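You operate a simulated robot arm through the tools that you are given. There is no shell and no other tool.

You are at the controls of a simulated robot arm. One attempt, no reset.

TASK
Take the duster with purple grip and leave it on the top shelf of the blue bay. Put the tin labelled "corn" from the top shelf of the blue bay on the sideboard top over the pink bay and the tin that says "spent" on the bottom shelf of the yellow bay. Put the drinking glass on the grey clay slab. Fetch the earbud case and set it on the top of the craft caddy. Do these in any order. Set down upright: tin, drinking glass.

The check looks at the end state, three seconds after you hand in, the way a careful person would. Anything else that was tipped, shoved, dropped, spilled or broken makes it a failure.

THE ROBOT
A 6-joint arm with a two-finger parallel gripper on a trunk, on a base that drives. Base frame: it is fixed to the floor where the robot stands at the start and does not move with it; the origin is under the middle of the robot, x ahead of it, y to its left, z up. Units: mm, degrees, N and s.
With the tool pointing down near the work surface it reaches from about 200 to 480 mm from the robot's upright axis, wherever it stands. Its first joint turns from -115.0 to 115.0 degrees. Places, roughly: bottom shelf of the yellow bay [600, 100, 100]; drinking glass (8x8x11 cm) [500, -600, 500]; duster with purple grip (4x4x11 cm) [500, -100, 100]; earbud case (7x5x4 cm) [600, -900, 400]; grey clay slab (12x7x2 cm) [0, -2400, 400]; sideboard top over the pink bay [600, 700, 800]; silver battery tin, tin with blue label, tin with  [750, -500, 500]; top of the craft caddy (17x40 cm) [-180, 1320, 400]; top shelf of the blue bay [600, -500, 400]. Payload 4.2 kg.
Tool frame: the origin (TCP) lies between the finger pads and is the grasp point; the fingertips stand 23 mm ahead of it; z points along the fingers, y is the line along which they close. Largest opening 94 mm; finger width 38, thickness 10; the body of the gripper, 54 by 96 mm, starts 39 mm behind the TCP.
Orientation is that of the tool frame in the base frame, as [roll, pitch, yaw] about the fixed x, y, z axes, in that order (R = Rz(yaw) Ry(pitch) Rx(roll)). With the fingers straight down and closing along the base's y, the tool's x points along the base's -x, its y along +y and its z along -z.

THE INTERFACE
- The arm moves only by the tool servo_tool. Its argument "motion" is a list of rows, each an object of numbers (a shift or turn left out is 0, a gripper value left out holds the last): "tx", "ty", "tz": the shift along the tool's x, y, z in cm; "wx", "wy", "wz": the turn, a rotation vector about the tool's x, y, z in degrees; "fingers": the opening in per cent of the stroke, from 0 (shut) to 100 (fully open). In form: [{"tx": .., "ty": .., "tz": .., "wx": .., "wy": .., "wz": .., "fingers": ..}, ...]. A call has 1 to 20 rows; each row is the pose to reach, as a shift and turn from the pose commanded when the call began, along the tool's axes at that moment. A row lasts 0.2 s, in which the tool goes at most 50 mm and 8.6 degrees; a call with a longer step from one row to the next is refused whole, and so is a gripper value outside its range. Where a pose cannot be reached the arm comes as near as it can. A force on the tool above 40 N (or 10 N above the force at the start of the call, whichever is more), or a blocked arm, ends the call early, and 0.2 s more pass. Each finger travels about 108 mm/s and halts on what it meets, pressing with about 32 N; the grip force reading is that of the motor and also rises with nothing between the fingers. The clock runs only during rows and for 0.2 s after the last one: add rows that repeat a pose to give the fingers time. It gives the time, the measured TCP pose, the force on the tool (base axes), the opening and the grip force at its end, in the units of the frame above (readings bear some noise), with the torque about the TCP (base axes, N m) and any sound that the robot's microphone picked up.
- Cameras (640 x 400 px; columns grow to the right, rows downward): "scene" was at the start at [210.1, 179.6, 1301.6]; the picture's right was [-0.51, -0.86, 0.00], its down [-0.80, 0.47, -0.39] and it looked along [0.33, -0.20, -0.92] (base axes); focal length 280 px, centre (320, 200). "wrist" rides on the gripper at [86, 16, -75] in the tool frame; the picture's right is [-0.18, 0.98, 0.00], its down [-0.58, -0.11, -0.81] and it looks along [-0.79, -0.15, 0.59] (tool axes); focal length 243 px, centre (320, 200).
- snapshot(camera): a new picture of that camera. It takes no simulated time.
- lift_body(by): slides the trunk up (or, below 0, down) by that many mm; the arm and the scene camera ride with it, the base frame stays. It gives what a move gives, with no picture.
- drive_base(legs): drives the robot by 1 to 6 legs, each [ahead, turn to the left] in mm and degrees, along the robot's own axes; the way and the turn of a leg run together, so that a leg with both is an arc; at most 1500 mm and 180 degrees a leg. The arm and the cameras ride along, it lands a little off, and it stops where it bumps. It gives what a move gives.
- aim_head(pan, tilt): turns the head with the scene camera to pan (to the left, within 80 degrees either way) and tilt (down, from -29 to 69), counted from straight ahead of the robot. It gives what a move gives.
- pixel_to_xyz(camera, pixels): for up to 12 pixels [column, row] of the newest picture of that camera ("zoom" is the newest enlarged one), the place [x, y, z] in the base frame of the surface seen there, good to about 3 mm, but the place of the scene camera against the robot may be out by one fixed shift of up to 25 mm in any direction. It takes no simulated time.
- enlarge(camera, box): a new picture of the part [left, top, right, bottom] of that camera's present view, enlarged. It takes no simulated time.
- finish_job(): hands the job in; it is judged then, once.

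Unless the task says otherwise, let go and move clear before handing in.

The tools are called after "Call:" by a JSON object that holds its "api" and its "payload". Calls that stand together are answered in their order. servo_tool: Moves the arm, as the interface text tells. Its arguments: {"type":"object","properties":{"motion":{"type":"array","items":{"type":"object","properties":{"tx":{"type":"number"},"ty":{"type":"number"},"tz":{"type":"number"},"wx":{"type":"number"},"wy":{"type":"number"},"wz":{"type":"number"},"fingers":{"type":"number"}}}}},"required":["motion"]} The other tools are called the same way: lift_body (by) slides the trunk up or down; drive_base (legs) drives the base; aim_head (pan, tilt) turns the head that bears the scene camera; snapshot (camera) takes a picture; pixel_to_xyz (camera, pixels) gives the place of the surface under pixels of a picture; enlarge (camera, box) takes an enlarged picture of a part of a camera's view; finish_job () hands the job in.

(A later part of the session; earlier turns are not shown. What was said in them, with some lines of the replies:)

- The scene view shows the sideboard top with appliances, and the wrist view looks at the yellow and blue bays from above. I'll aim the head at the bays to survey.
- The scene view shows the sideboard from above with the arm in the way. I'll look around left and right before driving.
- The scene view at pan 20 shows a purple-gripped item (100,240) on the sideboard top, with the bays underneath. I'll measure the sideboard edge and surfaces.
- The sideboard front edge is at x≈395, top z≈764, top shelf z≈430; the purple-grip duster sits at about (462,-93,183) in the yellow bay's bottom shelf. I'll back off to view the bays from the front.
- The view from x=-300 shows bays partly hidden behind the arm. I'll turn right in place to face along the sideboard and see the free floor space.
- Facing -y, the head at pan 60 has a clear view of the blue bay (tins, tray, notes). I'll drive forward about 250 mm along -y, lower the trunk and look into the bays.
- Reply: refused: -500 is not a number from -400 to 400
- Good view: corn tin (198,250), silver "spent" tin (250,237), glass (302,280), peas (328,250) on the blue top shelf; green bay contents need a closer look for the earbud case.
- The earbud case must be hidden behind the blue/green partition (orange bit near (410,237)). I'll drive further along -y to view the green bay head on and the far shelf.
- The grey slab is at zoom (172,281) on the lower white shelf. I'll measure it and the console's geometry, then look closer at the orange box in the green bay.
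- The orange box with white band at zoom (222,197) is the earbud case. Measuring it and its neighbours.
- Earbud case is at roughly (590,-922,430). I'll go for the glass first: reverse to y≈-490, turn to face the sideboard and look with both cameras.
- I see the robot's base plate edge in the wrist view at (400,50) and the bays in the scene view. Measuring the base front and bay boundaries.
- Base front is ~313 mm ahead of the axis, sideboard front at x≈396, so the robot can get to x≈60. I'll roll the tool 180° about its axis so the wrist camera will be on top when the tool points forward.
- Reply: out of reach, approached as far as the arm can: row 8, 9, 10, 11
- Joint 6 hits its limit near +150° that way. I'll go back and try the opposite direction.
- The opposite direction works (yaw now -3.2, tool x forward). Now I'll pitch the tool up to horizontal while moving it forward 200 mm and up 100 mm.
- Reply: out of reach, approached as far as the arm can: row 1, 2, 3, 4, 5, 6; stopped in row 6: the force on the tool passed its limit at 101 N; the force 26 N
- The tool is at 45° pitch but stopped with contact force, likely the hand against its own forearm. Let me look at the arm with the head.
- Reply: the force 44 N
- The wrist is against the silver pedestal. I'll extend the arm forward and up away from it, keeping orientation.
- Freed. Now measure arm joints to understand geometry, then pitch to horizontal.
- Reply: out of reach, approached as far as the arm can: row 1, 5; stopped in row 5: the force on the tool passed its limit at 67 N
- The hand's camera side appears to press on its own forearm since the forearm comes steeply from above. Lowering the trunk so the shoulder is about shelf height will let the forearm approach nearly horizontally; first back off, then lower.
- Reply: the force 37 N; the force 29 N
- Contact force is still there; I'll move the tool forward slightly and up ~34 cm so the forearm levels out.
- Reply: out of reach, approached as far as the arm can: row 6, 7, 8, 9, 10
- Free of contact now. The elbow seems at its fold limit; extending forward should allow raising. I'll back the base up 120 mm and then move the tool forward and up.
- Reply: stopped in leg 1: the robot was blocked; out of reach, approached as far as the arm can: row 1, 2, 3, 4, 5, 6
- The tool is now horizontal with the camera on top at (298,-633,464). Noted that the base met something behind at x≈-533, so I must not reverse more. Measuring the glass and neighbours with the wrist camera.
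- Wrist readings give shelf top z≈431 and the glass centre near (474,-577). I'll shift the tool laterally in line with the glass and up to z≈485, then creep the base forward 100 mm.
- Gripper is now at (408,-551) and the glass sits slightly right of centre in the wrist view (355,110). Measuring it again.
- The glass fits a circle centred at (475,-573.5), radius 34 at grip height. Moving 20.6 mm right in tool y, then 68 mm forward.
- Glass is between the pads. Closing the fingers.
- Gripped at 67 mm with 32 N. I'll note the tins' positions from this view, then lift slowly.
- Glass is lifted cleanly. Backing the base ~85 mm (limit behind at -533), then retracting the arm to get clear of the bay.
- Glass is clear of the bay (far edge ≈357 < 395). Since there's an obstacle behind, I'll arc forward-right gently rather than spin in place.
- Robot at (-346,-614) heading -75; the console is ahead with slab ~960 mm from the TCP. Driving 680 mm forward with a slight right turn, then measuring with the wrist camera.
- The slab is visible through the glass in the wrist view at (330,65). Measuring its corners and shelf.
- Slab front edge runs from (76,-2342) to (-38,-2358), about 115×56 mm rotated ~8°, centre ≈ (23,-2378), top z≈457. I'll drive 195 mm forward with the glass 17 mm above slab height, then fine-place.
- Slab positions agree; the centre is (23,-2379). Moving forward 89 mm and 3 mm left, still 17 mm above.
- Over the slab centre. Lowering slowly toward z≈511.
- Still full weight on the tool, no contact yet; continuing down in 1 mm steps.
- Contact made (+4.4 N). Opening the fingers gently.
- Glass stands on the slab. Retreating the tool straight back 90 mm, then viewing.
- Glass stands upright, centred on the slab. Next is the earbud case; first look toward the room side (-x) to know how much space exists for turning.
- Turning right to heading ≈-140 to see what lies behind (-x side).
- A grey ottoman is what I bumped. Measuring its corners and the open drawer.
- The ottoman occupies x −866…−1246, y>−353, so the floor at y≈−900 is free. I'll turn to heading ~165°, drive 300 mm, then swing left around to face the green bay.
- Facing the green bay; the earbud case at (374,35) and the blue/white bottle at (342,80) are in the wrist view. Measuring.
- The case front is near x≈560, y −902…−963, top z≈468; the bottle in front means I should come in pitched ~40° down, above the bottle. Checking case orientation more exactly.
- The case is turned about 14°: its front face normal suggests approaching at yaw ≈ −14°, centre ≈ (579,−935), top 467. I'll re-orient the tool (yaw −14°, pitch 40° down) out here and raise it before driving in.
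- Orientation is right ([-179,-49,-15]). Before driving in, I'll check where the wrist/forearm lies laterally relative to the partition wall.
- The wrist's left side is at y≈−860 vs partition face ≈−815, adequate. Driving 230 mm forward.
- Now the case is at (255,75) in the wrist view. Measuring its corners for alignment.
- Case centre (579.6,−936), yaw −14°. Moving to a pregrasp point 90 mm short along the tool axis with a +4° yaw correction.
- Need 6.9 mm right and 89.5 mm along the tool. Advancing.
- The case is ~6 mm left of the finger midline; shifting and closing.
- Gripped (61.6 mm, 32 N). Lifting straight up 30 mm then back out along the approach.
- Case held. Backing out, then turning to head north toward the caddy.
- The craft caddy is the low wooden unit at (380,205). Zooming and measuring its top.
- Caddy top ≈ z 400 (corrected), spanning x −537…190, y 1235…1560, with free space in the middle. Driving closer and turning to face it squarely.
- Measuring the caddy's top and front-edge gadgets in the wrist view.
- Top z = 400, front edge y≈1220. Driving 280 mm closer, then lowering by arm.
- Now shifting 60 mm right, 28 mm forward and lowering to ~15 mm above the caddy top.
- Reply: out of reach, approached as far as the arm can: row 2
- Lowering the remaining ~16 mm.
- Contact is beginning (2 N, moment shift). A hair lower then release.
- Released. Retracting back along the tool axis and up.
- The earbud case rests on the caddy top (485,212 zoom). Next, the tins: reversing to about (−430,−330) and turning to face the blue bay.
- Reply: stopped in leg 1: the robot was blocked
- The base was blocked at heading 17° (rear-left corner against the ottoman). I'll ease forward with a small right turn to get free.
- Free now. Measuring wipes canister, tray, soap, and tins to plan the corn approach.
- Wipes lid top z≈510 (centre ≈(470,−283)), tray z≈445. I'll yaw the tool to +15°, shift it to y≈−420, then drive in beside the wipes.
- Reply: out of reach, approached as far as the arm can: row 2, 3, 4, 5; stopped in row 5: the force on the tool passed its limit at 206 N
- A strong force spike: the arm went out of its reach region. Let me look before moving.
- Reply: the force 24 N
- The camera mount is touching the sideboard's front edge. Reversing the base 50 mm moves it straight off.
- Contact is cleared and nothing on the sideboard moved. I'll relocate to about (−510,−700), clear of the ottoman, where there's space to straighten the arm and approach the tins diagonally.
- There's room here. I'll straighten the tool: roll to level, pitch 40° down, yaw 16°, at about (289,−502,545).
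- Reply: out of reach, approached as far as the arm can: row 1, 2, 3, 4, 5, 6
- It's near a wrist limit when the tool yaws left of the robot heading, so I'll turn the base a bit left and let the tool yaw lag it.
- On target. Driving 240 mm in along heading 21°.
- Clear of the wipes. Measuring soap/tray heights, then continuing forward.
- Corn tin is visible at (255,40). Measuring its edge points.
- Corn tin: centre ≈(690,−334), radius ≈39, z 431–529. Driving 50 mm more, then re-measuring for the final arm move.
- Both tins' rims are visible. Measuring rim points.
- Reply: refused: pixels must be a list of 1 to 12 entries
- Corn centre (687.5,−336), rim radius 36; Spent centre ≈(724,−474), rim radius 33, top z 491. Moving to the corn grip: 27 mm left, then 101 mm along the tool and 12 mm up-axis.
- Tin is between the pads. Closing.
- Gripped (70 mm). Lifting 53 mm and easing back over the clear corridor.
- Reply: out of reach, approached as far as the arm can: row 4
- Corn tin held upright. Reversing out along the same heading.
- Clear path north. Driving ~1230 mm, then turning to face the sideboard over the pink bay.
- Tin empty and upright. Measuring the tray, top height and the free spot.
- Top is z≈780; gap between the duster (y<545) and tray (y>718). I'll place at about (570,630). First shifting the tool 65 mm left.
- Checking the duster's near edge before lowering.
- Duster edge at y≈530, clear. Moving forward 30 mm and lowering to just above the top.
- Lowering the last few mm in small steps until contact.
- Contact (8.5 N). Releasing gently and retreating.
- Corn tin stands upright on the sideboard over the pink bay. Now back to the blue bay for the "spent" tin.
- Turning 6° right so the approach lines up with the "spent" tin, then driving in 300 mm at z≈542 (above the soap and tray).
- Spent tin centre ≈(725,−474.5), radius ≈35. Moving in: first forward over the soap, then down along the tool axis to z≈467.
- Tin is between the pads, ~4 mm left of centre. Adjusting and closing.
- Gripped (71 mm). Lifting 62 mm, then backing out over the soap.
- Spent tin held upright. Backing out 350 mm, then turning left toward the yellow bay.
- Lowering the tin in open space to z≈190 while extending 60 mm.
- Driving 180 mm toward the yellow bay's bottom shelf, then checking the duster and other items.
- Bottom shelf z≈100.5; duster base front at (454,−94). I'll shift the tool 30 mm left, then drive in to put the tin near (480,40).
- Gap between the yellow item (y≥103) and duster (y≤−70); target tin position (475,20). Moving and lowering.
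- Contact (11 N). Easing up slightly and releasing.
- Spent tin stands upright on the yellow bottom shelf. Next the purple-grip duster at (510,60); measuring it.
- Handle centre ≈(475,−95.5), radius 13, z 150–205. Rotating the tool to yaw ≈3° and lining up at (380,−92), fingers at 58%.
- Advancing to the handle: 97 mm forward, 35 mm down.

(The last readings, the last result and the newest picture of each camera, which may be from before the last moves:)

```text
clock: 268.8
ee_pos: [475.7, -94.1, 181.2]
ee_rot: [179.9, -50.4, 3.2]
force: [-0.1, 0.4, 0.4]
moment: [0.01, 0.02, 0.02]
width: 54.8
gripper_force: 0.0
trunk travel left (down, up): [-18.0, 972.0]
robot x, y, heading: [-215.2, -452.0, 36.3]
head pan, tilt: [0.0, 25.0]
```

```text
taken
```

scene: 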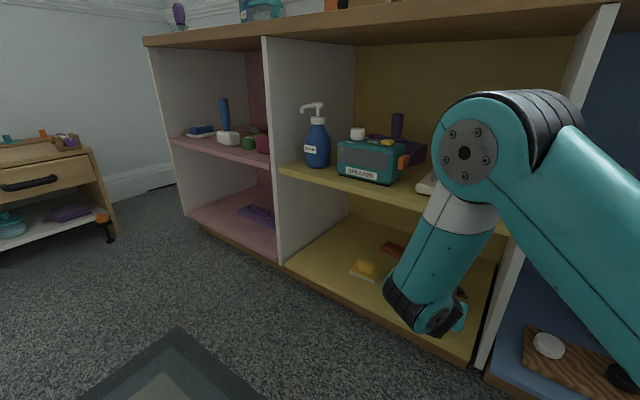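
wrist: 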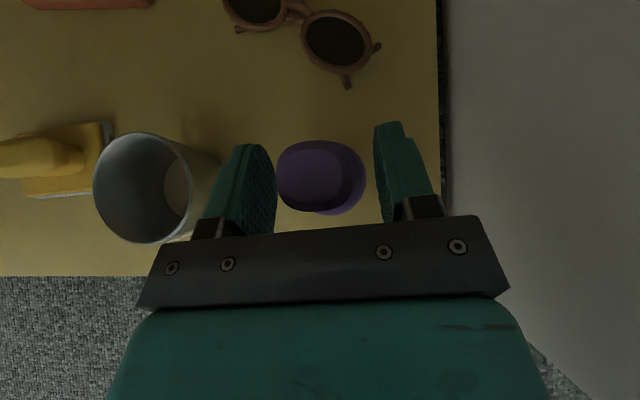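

Handle is centred between the fingers. Closing.

Call:
{"api": "servo_tool", "payload": {"motion": [{"ty": -0.2, "fingers": 45}, {"ty": -0.2, "fingers": 30}, {"ty": -0.2, "fingers": 15}, {"ty": -0.2, "fingers": 15}, {"ty": -0.2, "fingers": 15}]}}

Call:
{"api": "servo_tool", "payload": {"motion": [{"tx": 0.4, "tz": -0.32}, {"tx": 1.2, "tz": -1.0}, {"tx": 2.3, "tz": -1.9}, {"tx": 2.3, "tz": -1.9}]}}

Call:
{"api": "snapshot", "payload": {"camera": "wrist"}}

```text
clock: 270.0
ee_pos: [475.9, -91.8, 181.6]
ee_rot: [180.0, -50.4, 3.2]
force: [1.2, -0.4, 3.0]
moment: [0.03, -0.03, 0.01]
width: 31.5
gripper_force: 32.1
trunk travel left (down, up): [-18.0, 972.0]
robot x, y, heading: [-214.4, -452.0, 36.6]
head pan, tilt: [0.0, 25.0]
```

```text
clock: 271.0
ee_pos: [476.3, -92.6, 211.5]
ee_rot: [-180.0, -50.3, 3.2]
force: [-0.1, 0.6, -1.3]
moment: [0.03, -0.02, 0.04]
width: 31.2
gripper_force: 31.8
trunk travel left (down, up): [-18.0, 972.0]
robot x, y, heading: [-215.1, -450.6, 36.4]
head pan, tilt: [0.0, 25.0]
```

```text
taken
```

wrist: 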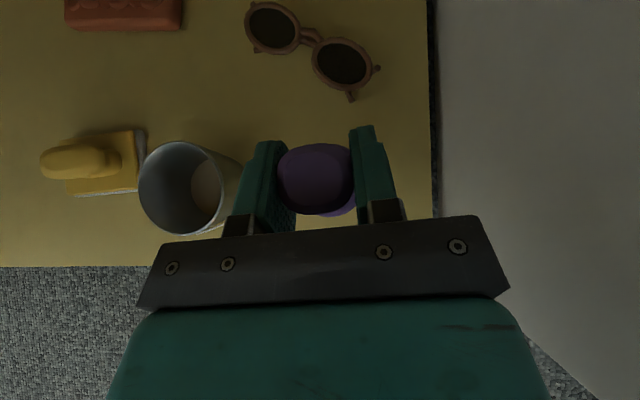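

Duster is held. Pulling it straight out of the bay by the arm.

Call:
{"api": "servo_tool", "payload": {"motion": [{"tx": -1.3, "tz": -1.7}, {"tx": -3.0, "tz": -4.0}, {"tx": -4.8, "tz": -6.2}, {"tx": -6.4, "tz": -8.2}, {"tx": -7.0, "tz": -9.0}, {"tx": -7.0, "tz": -9.0}]}}

Call:
{"api": "snapshot", "payload": {"camera": "wrist"}}

```text
clock: 272.4
ee_pos: [360.3, -99.2, 218.6]
ee_rot: [180.0, -50.4, 3.2]
force: [-0.9, -0.1, -0.7]
moment: [-0.01, 0.03, 0.02]
width: 31.2
gripper_force: 32.3
trunk travel left (down, up): [-18.0, 972.0]
robot x, y, heading: [-213.8, -449.1, 36.3]
head pan, tilt: [0.0, 25.0]
```

```text
taken
```

wrist: 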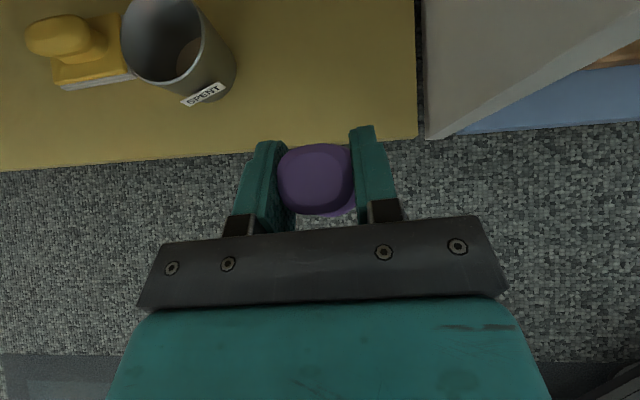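

Clear of the bay. Reversing away and turning toward the blue bay.

Call:
{"api": "drive_base", "payload": {"legs": [[-350, 0], [0, -25]]}}

Call:
{"api": "snapshot", "payload": {"camera": "scene"}}

```text
clock: 276.0
ee_pos: [176.9, -584.1, 217.6]
ee_rot: [180.0, -50.4, -21.8]
force: [-0.1, 0.6, -1.6]
moment: [-0.04, 0.01, 0.02]
width: 31.3
gripper_force: 31.8
trunk travel left (down, up): [-18.0, 972.0]
robot x, y, heading: [-494.5, -661.0, 11.2]
head pan, tilt: [0.0, 25.0]
```

```text
taken
```

scene: 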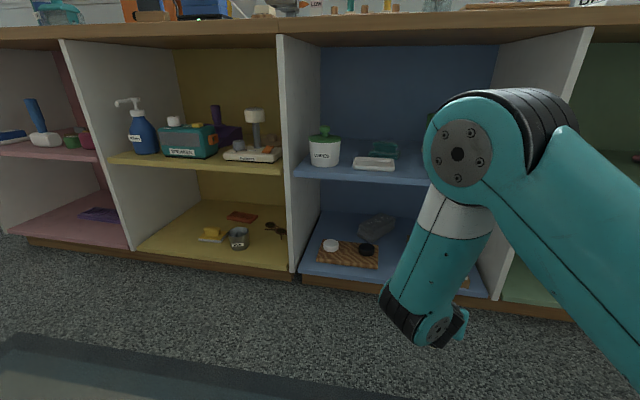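

Raising the duster to z≈560 with 60 mm extension and yaw +14° in open space.

Call:
{"api": "servo_tool", "payload": {"motion": [{"tx": 1.9, "ty": -1.7, "tz": 2.3}, {"tx": 3.8, "ty": -3.36, "tz": 4.6}, {"tx": 7.1, "ty": -3.36, "tz": 1.9, "wx": 1.4, "wz": -1.1}, {"tx": 10.4, "ty": -3.36, "tz": -0.8, "wx": 2.7, "wz": -2.2}, {"tx": 13.7, "ty": -3.36, "tz": -3.6, "wx": 4.1, "wz": -3.3}, {"tx": 17, "ty": -3.36, "tz": -6.3, "wx": 5.4, "wz": -4.4}, {"tx": 20.3, "ty": -3.36, "tz": -9.0, "wx": 6.8, "wz": -5.6}, {"tx": 23.6, "ty": -3.36, "tz": -11.8, "wx": 8.1, "wz": -6.7}, {"tx": 26.9, "ty": -3.36, "tz": -14.5, "wx": 9.5, "wz": -7.8}, {"tx": 30.15, "ty": -3.36, "tz": -17.2, "wx": 10.8, "wz": -8.9}, {"tx": 30.15, "ty": -3.36, "tz": -17.2, "wx": 10.8, "wz": -8.9}]}}

Call:
{"api": "snapshot", "payload": {"camera": "scene"}}

Call:
{"api": "snapshot", "payload": {"camera": "wrist"}}

```text
clock: 278.4
ee_pos: [244.4, -574.4, 559.4]
ee_rot: [-179.9, -50.4, -7.7]
force: [-0.2, 0.0, -0.6]
moment: [0.04, 0.02, 0.01]
width: 31.4
gripper_force: 32.2
trunk travel left (down, up): [-18.0, 972.0]
robot x, y, heading: [-489.6, -663.5, 11.1]
head pan, tilt: [0.0, 25.0]
```

```text
taken
```

scene: 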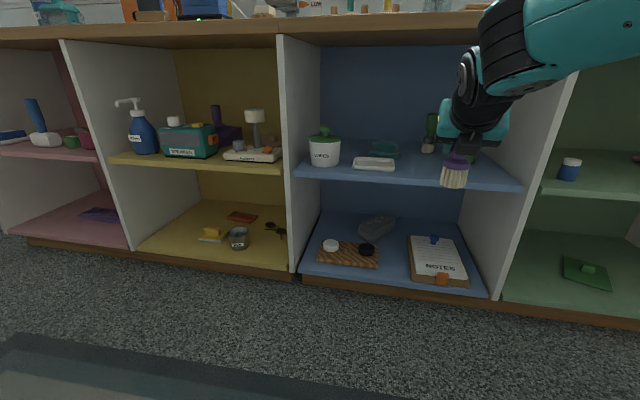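

```text
taken
```

wrist: 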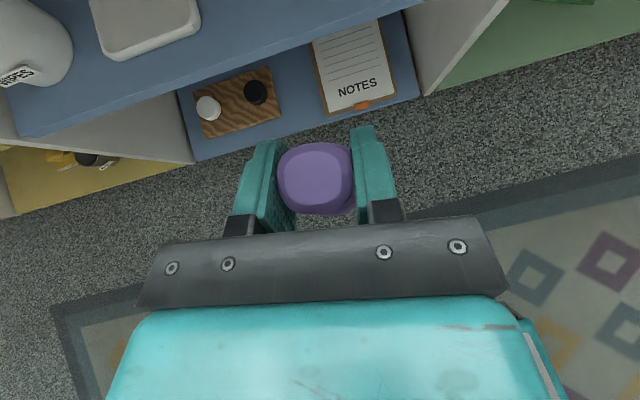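

Shifting 30 mm right and driving 230 mm in toward the free spot (≈480,−560).

Call:
{"api": "servo_tool", "payload": {"motion": [{"ty": 1.5}, {"ty": 3}, {"ty": 3}]}}

Call:
{"api": "drive_base", "payload": {"legs": [[140, 0], [100, 0]]}}

Call:
{"api": "snapshot", "payload": {"camera": "wrist"}}

Call:
{"api": "snapshot", "payload": {"camera": "scene"}}

```text
clock: 279.2
ee_pos: [242.2, -604.1, 559.4]
ee_rot: [-180.0, -50.4, -7.9]
force: [0.3, -0.9, -1.0]
moment: [0.01, -0.01, -0.01]
width: 31.4
gripper_force: 31.8
trunk travel left (down, up): [-18.0, 972.0]
robot x, y, heading: [-494.6, -660.9, 11.1]
head pan, tilt: [0.0, 25.0]
```

```text
clock: 281.2
ee_pos: [477.1, -557.1, 559.5]
ee_rot: [-179.9, -50.4, -7.8]
force: [0.3, -0.1, -1.3]
moment: [0.0, 0.0, -0.01]
width: 31.5
gripper_force: 32.0
trunk travel left (down, up): [-18.0, 972.0]
robot x, y, heading: [-264.1, -613.7, 11.2]
head pan, tilt: [0.0, 25.0]
```

```text
taken
```

wrist: 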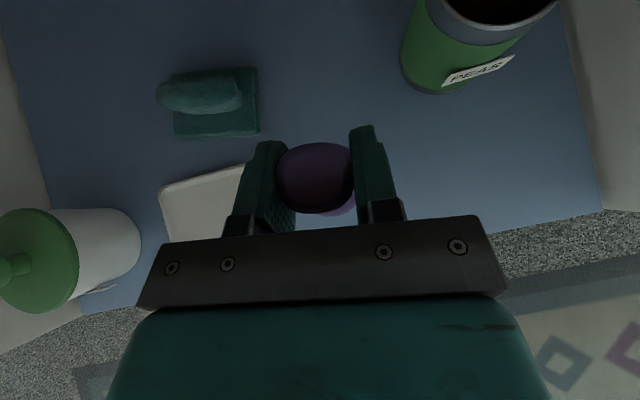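

```text
taken
```

scene: 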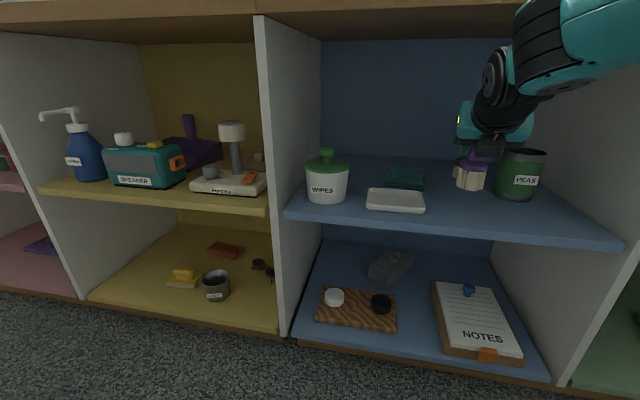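

In position. Lowering to just above the shelf.

Call:
{"api": "servo_tool", "payload": {"motion": [{"tx": -1.2, "tz": 1.0}, {"tx": -2.2, "tz": 1.8}, {"tx": -2.9, "tz": 2.4}, {"tx": -3.3, "tz": 2.75}, {"tx": -3.3, "tz": 2.75}]}}

Call:
{"api": "servo_tool", "payload": {"motion": [{"tx": -0.08, "tz": 0.06}, {"tx": -0.15, "tz": 0.13}, {"tx": -0.23, "tz": 0.19}]}}

```text
clock: 282.4
ee_pos: [478.2, -556.4, 516.1]
ee_rot: [-179.9, -50.4, -7.8]
force: [-0.4, 0.2, -0.8]
moment: [-0.02, -0.01, 0.01]
width: 31.5
gripper_force: 31.7
trunk travel left (down, up): [-18.0, 972.0]
robot x, y, heading: [-258.4, -613.5, 11.3]
head pan, tilt: [0.0, 25.0]
```

```text
clock: 283.2
ee_pos: [477.7, -556.0, 512.2]
ee_rot: [-179.8, -50.4, -7.8]
force: [-0.5, 0.8, -2.1]
moment: [-0.01, 0.02, 0.0]
width: 31.5
gripper_force: 31.9
trunk travel left (down, up): [-18.0, 972.0]
robot x, y, heading: [-260.1, -614.0, 11.2]
head pan, tilt: [0.0, 25.0]
```

Call:
{"api": "servo_tool", "payload": {"motion": [{"tx": -0.08, "tz": 0.06}, {"tx": -0.15, "tz": 0.13}, {"tx": -0.23, "tz": 0.19}]}}

Call:
{"api": "enlarge", "payload": {"camera": "scene", "box": [380, 100, 580, 230]}}

```text
clock: 284.1
ee_pos: [476.1, -556.7, 511.9]
ee_rot: [-179.7, -50.7, -8.0]
force: [-5.7, 0.5, 21.9]
moment: [-0.04, 0.67, -0.02]
width: 31.7
gripper_force: 31.8
trunk travel left (down, up): [-18.0, 972.0]
robot x, y, heading: [-263.0, -612.6, 11.3]
head pan, tilt: [0.0, 25.0]
```

```text
3.08 times, centred on (480, 165) of scene
```

zoom: 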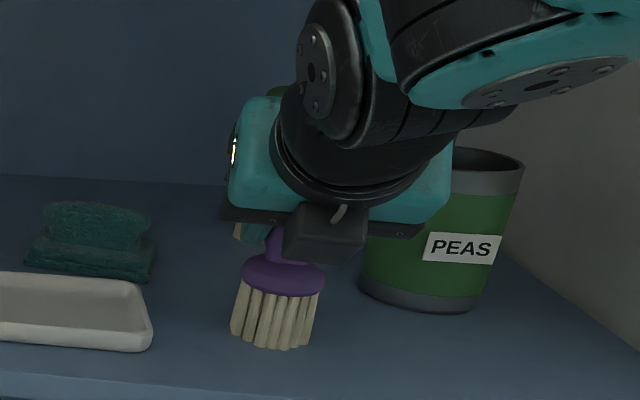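

Contact (22 N). Relieving ~2.5 mm, then releasing slowly.

Call:
{"api": "servo_tool", "payload": {"motion": [{"tx": 0.1, "tz": -0.08}, {"tx": 0.19, "tz": -0.16}, {"tx": 0.19, "tz": -0.16}]}}

Call:
{"api": "servo_tool", "payload": {"motion": [{"fingers": 34}, {"fingers": 38}, {"fingers": 44}, {"fingers": 52}, {"fingers": 58}, {"fingers": 58}]}}

Call:
{"api": "snapshot", "payload": {"camera": "wrist"}}

Call:
{"api": "enlarge", "payload": {"camera": "scene", "box": [380, 100, 580, 230]}}

```text
clock: 284.9
ee_pos: [475.6, -557.4, 512.5]
ee_rot: [180.0, -50.3, -7.8]
force: [4.4, 0.8, 8.0]
moment: [0.07, -0.37, 0.01]
width: 31.6
gripper_force: 32.0
trunk travel left (down, up): [-18.0, 972.0]
robot x, y, heading: [-259.9, -616.6, 11.1]
head pan, tilt: [0.0, 25.0]
```

```text
clock: 286.2
ee_pos: [476.7, -556.0, 511.9]
ee_rot: [-179.9, -50.5, -7.8]
force: [0.7, -0.1, 1.5]
moment: [0.0, -0.02, 0.01]
width: 54.3
gripper_force: 0.1
trunk travel left (down, up): [-18.0, 972.0]
robot x, y, heading: [-263.7, -614.4, 11.2]
head pan, tilt: [0.0, 25.0]
```

```text
taken
```

wrist: 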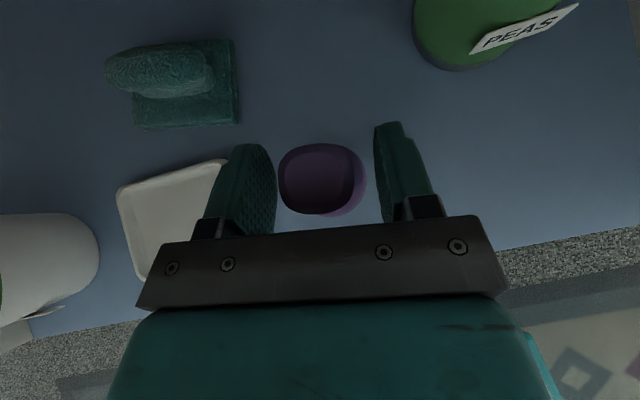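

```text
3.08 times, centred on (480, 165) of scene
```

zoom: 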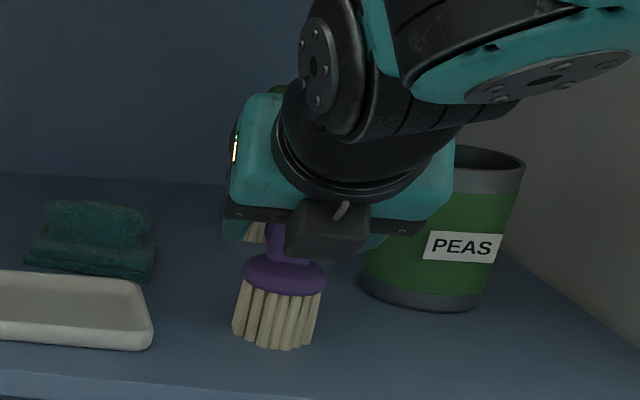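

Duster stands on its own. Retreating along the tool axis, then backing off.

Call:
{"api": "servo_tool", "payload": {"motion": [{"tz": -1.5}, {"tz": -3.5}, {"tz": -5.5}, {"tz": -7}, {"tz": -7}]}}

Call:
{"api": "drive_base", "payload": {"legs": [[-230, 0]]}}

Call:
{"api": "snapshot", "payload": {"camera": "scene"}}

Call:
{"api": "enlarge", "payload": {"camera": "scene", "box": [280, 70, 560, 230]}}

```text
clock: 287.4
ee_pos: [423.5, -550.6, 556.5]
ee_rot: [-179.9, -50.4, -7.8]
force: [0.5, 0.5, 0.3]
moment: [0.01, -0.01, -0.01]
width: 54.5
gripper_force: 0.0
trunk travel left (down, up): [-18.0, 972.0]
robot x, y, heading: [-257.7, -617.0, 11.1]
head pan, tilt: [0.0, 25.0]
```

```text
clock: 289.2
ee_pos: [199.5, -596.8, 557.8]
ee_rot: [-179.9, -50.4, -8.1]
force: [0.0, 0.4, 0.3]
moment: [0.02, 0.02, 0.06]
width: 54.4
gripper_force: 0.1
trunk travel left (down, up): [-18.0, 972.0]
robot x, y, heading: [-488.0, -655.5, 11.0]
head pan, tilt: [0.0, 25.0]
```

```text
taken
```

scene: 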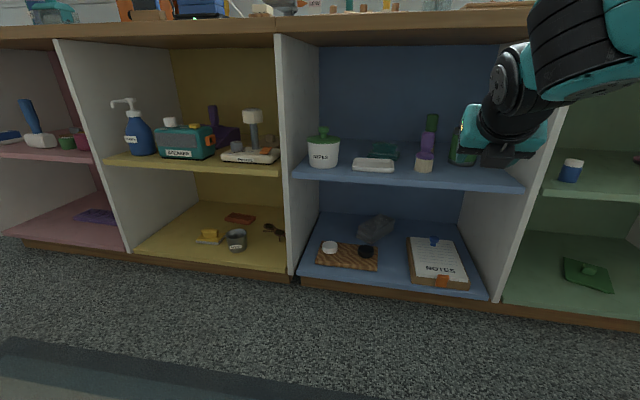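

```text
2.29 times, centred on (420, 150) of scene
```

zoom: 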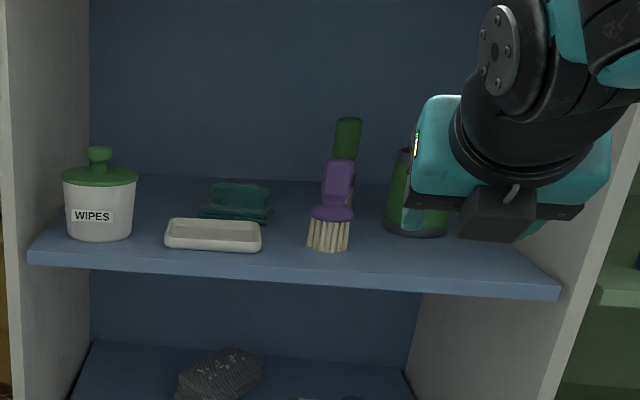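

All placed items look right. I'll do a final check of the ottoman I brushed and the sideboard top.

Call:
{"api": "drive_base", "payload": {"legs": [[0, 65]]}}

Call:
{"api": "aim_head", "payload": {"pan": 70, "tilt": 20}}

Call:
{"api": "snapshot", "payload": {"camera": "scene"}}

Call:
{"api": "lift_body", "payload": {"by": 400}}

Call:
{"api": "aim_head", "payload": {"pan": -60, "tilt": 15}}

Call:
{"api": "snapshot", "payload": {"camera": "scene"}}

Call:
{"api": "aim_head", "payload": {"pan": -20, "tilt": 20}}

Call:
{"api": "snapshot", "payload": {"camera": "scene"}}

```text
clock: 292.5
ee_pos: [-283.0, -2.0, 558.6]
ee_rot: [-179.8, -50.3, 59.7]
force: [-0.5, 0.4, 0.7]
moment: [0.02, 0.01, 0.01]
width: 54.5
gripper_force: 0.0
trunk travel left (down, up): [-18.0, 972.0]
robot x, y, heading: [-484.5, -656.4, 78.8]
head pan, tilt: [0.0, 25.0]
```

```text
clock: 293.9
ee_pos: [-282.7, -1.3, 557.7]
ee_rot: [-179.9, -50.5, 59.6]
force: [0.2, 0.0, -0.4]
moment: [0.04, -0.01, -0.01]
width: 54.6
gripper_force: 0.0
trunk travel left (down, up): [-18.0, 972.0]
robot x, y, heading: [-484.7, -656.6, 78.6]
head pan, tilt: [70.0, 20.0]
```

```text
taken
```

scene: 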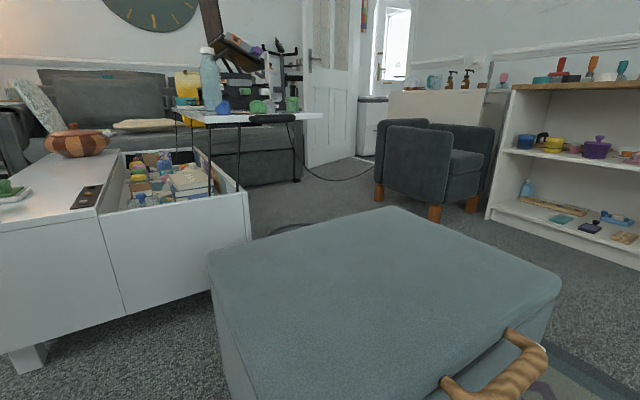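

```text
clock: 297.8
ee_pos: [-282.5, -2.2, 957.7]
ee_rot: [-180.0, -50.4, 59.7]
force: [-0.4, 0.7, -0.5]
moment: [0.03, 0.01, 0.01]
width: 54.6
gripper_force: 0.0
trunk travel left (down, up): [-418.0, 572.0]
robot x, y, heading: [-483.2, -659.4, 78.9]
head pan, tilt: [70.0, 20.0]
```

```text
clock: 299.9
ee_pos: [-282.2, -2.3, 956.8]
ee_rot: [-179.9, -50.4, 59.7]
force: [0.5, -0.6, 0.2]
moment: [0.0, 0.04, 0.01]
width: 54.5
gripper_force: 0.1
trunk travel left (down, up): [-418.0, 572.0]
robot x, y, heading: [-484.9, -658.6, 78.5]
head pan, tilt: [-60.0, 15.0]
```

```text
taken
```

scene: 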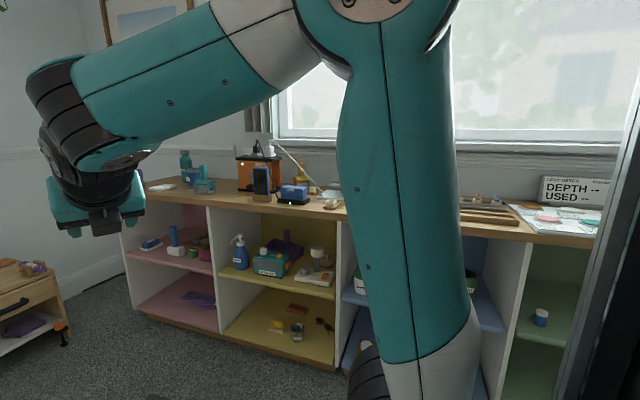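

```text
clock: 300.9
ee_pos: [-282.7, -2.2, 957.9]
ee_rot: [-179.9, -50.5, 59.7]
force: [-0.2, 0.4, 0.6]
moment: [0.02, 0.0, -0.03]
width: 54.5
gripper_force: 0.0
trunk travel left (down, up): [-418.0, 572.0]
robot x, y, heading: [-487.7, -660.1, 78.8]
head pan, tilt: [-20.0, 20.0]
```

```text
taken
```

scene: 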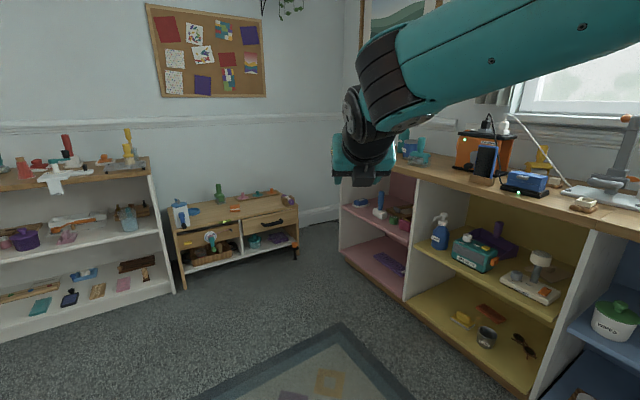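

Everything checks out: the duster is on the blue top shelf, and the corn tin, spent tin, glass and earbud case are each in place. The sideboard-top items I can see are still standing. The arm is clear with nothing held, so I'm handing in.

Call:
{"api": "finish_job", "payload": {}}

```text
The job is handed in.
```

I did all five placements and handed the job in; the result hasn't come back yet. After each release I checked the item in the camera view, and all of them were sitting where they should be.

| Item | Now at |
|---|---|
| Duster with purple grip | Top shelf of the blue bay, standing on its bristles where the glass used to be |
| Tin labelled "corn" | Sideboard top over the pink bay, upright, between the teal duster and the white tray |
| Tin that says "spent" | Bottom shelf of the yellow bay, upright |
| Drinking glass | On the grey clay slab on the far console's lower shelf, upright and centred |
| Earbud case | Top of the craft caddy, near the middle |

There were three unplanned contacts along the way:

- **Grey ottoman:** the base was blocked twice on the side where the ottoman stands, once reversing and once turning. It looked undisturbed at the end, but I did not measure whether it had shifted.
- **Sideboard front edge:** the wrist camera mount pressed into it once, with a force spike of about 206 N. The items on top that I could see were still standing in later pictures.
- **Robot's own body:** early on, the arm also touched the robot's own pedestal and forearm while I was finding a workable posture.
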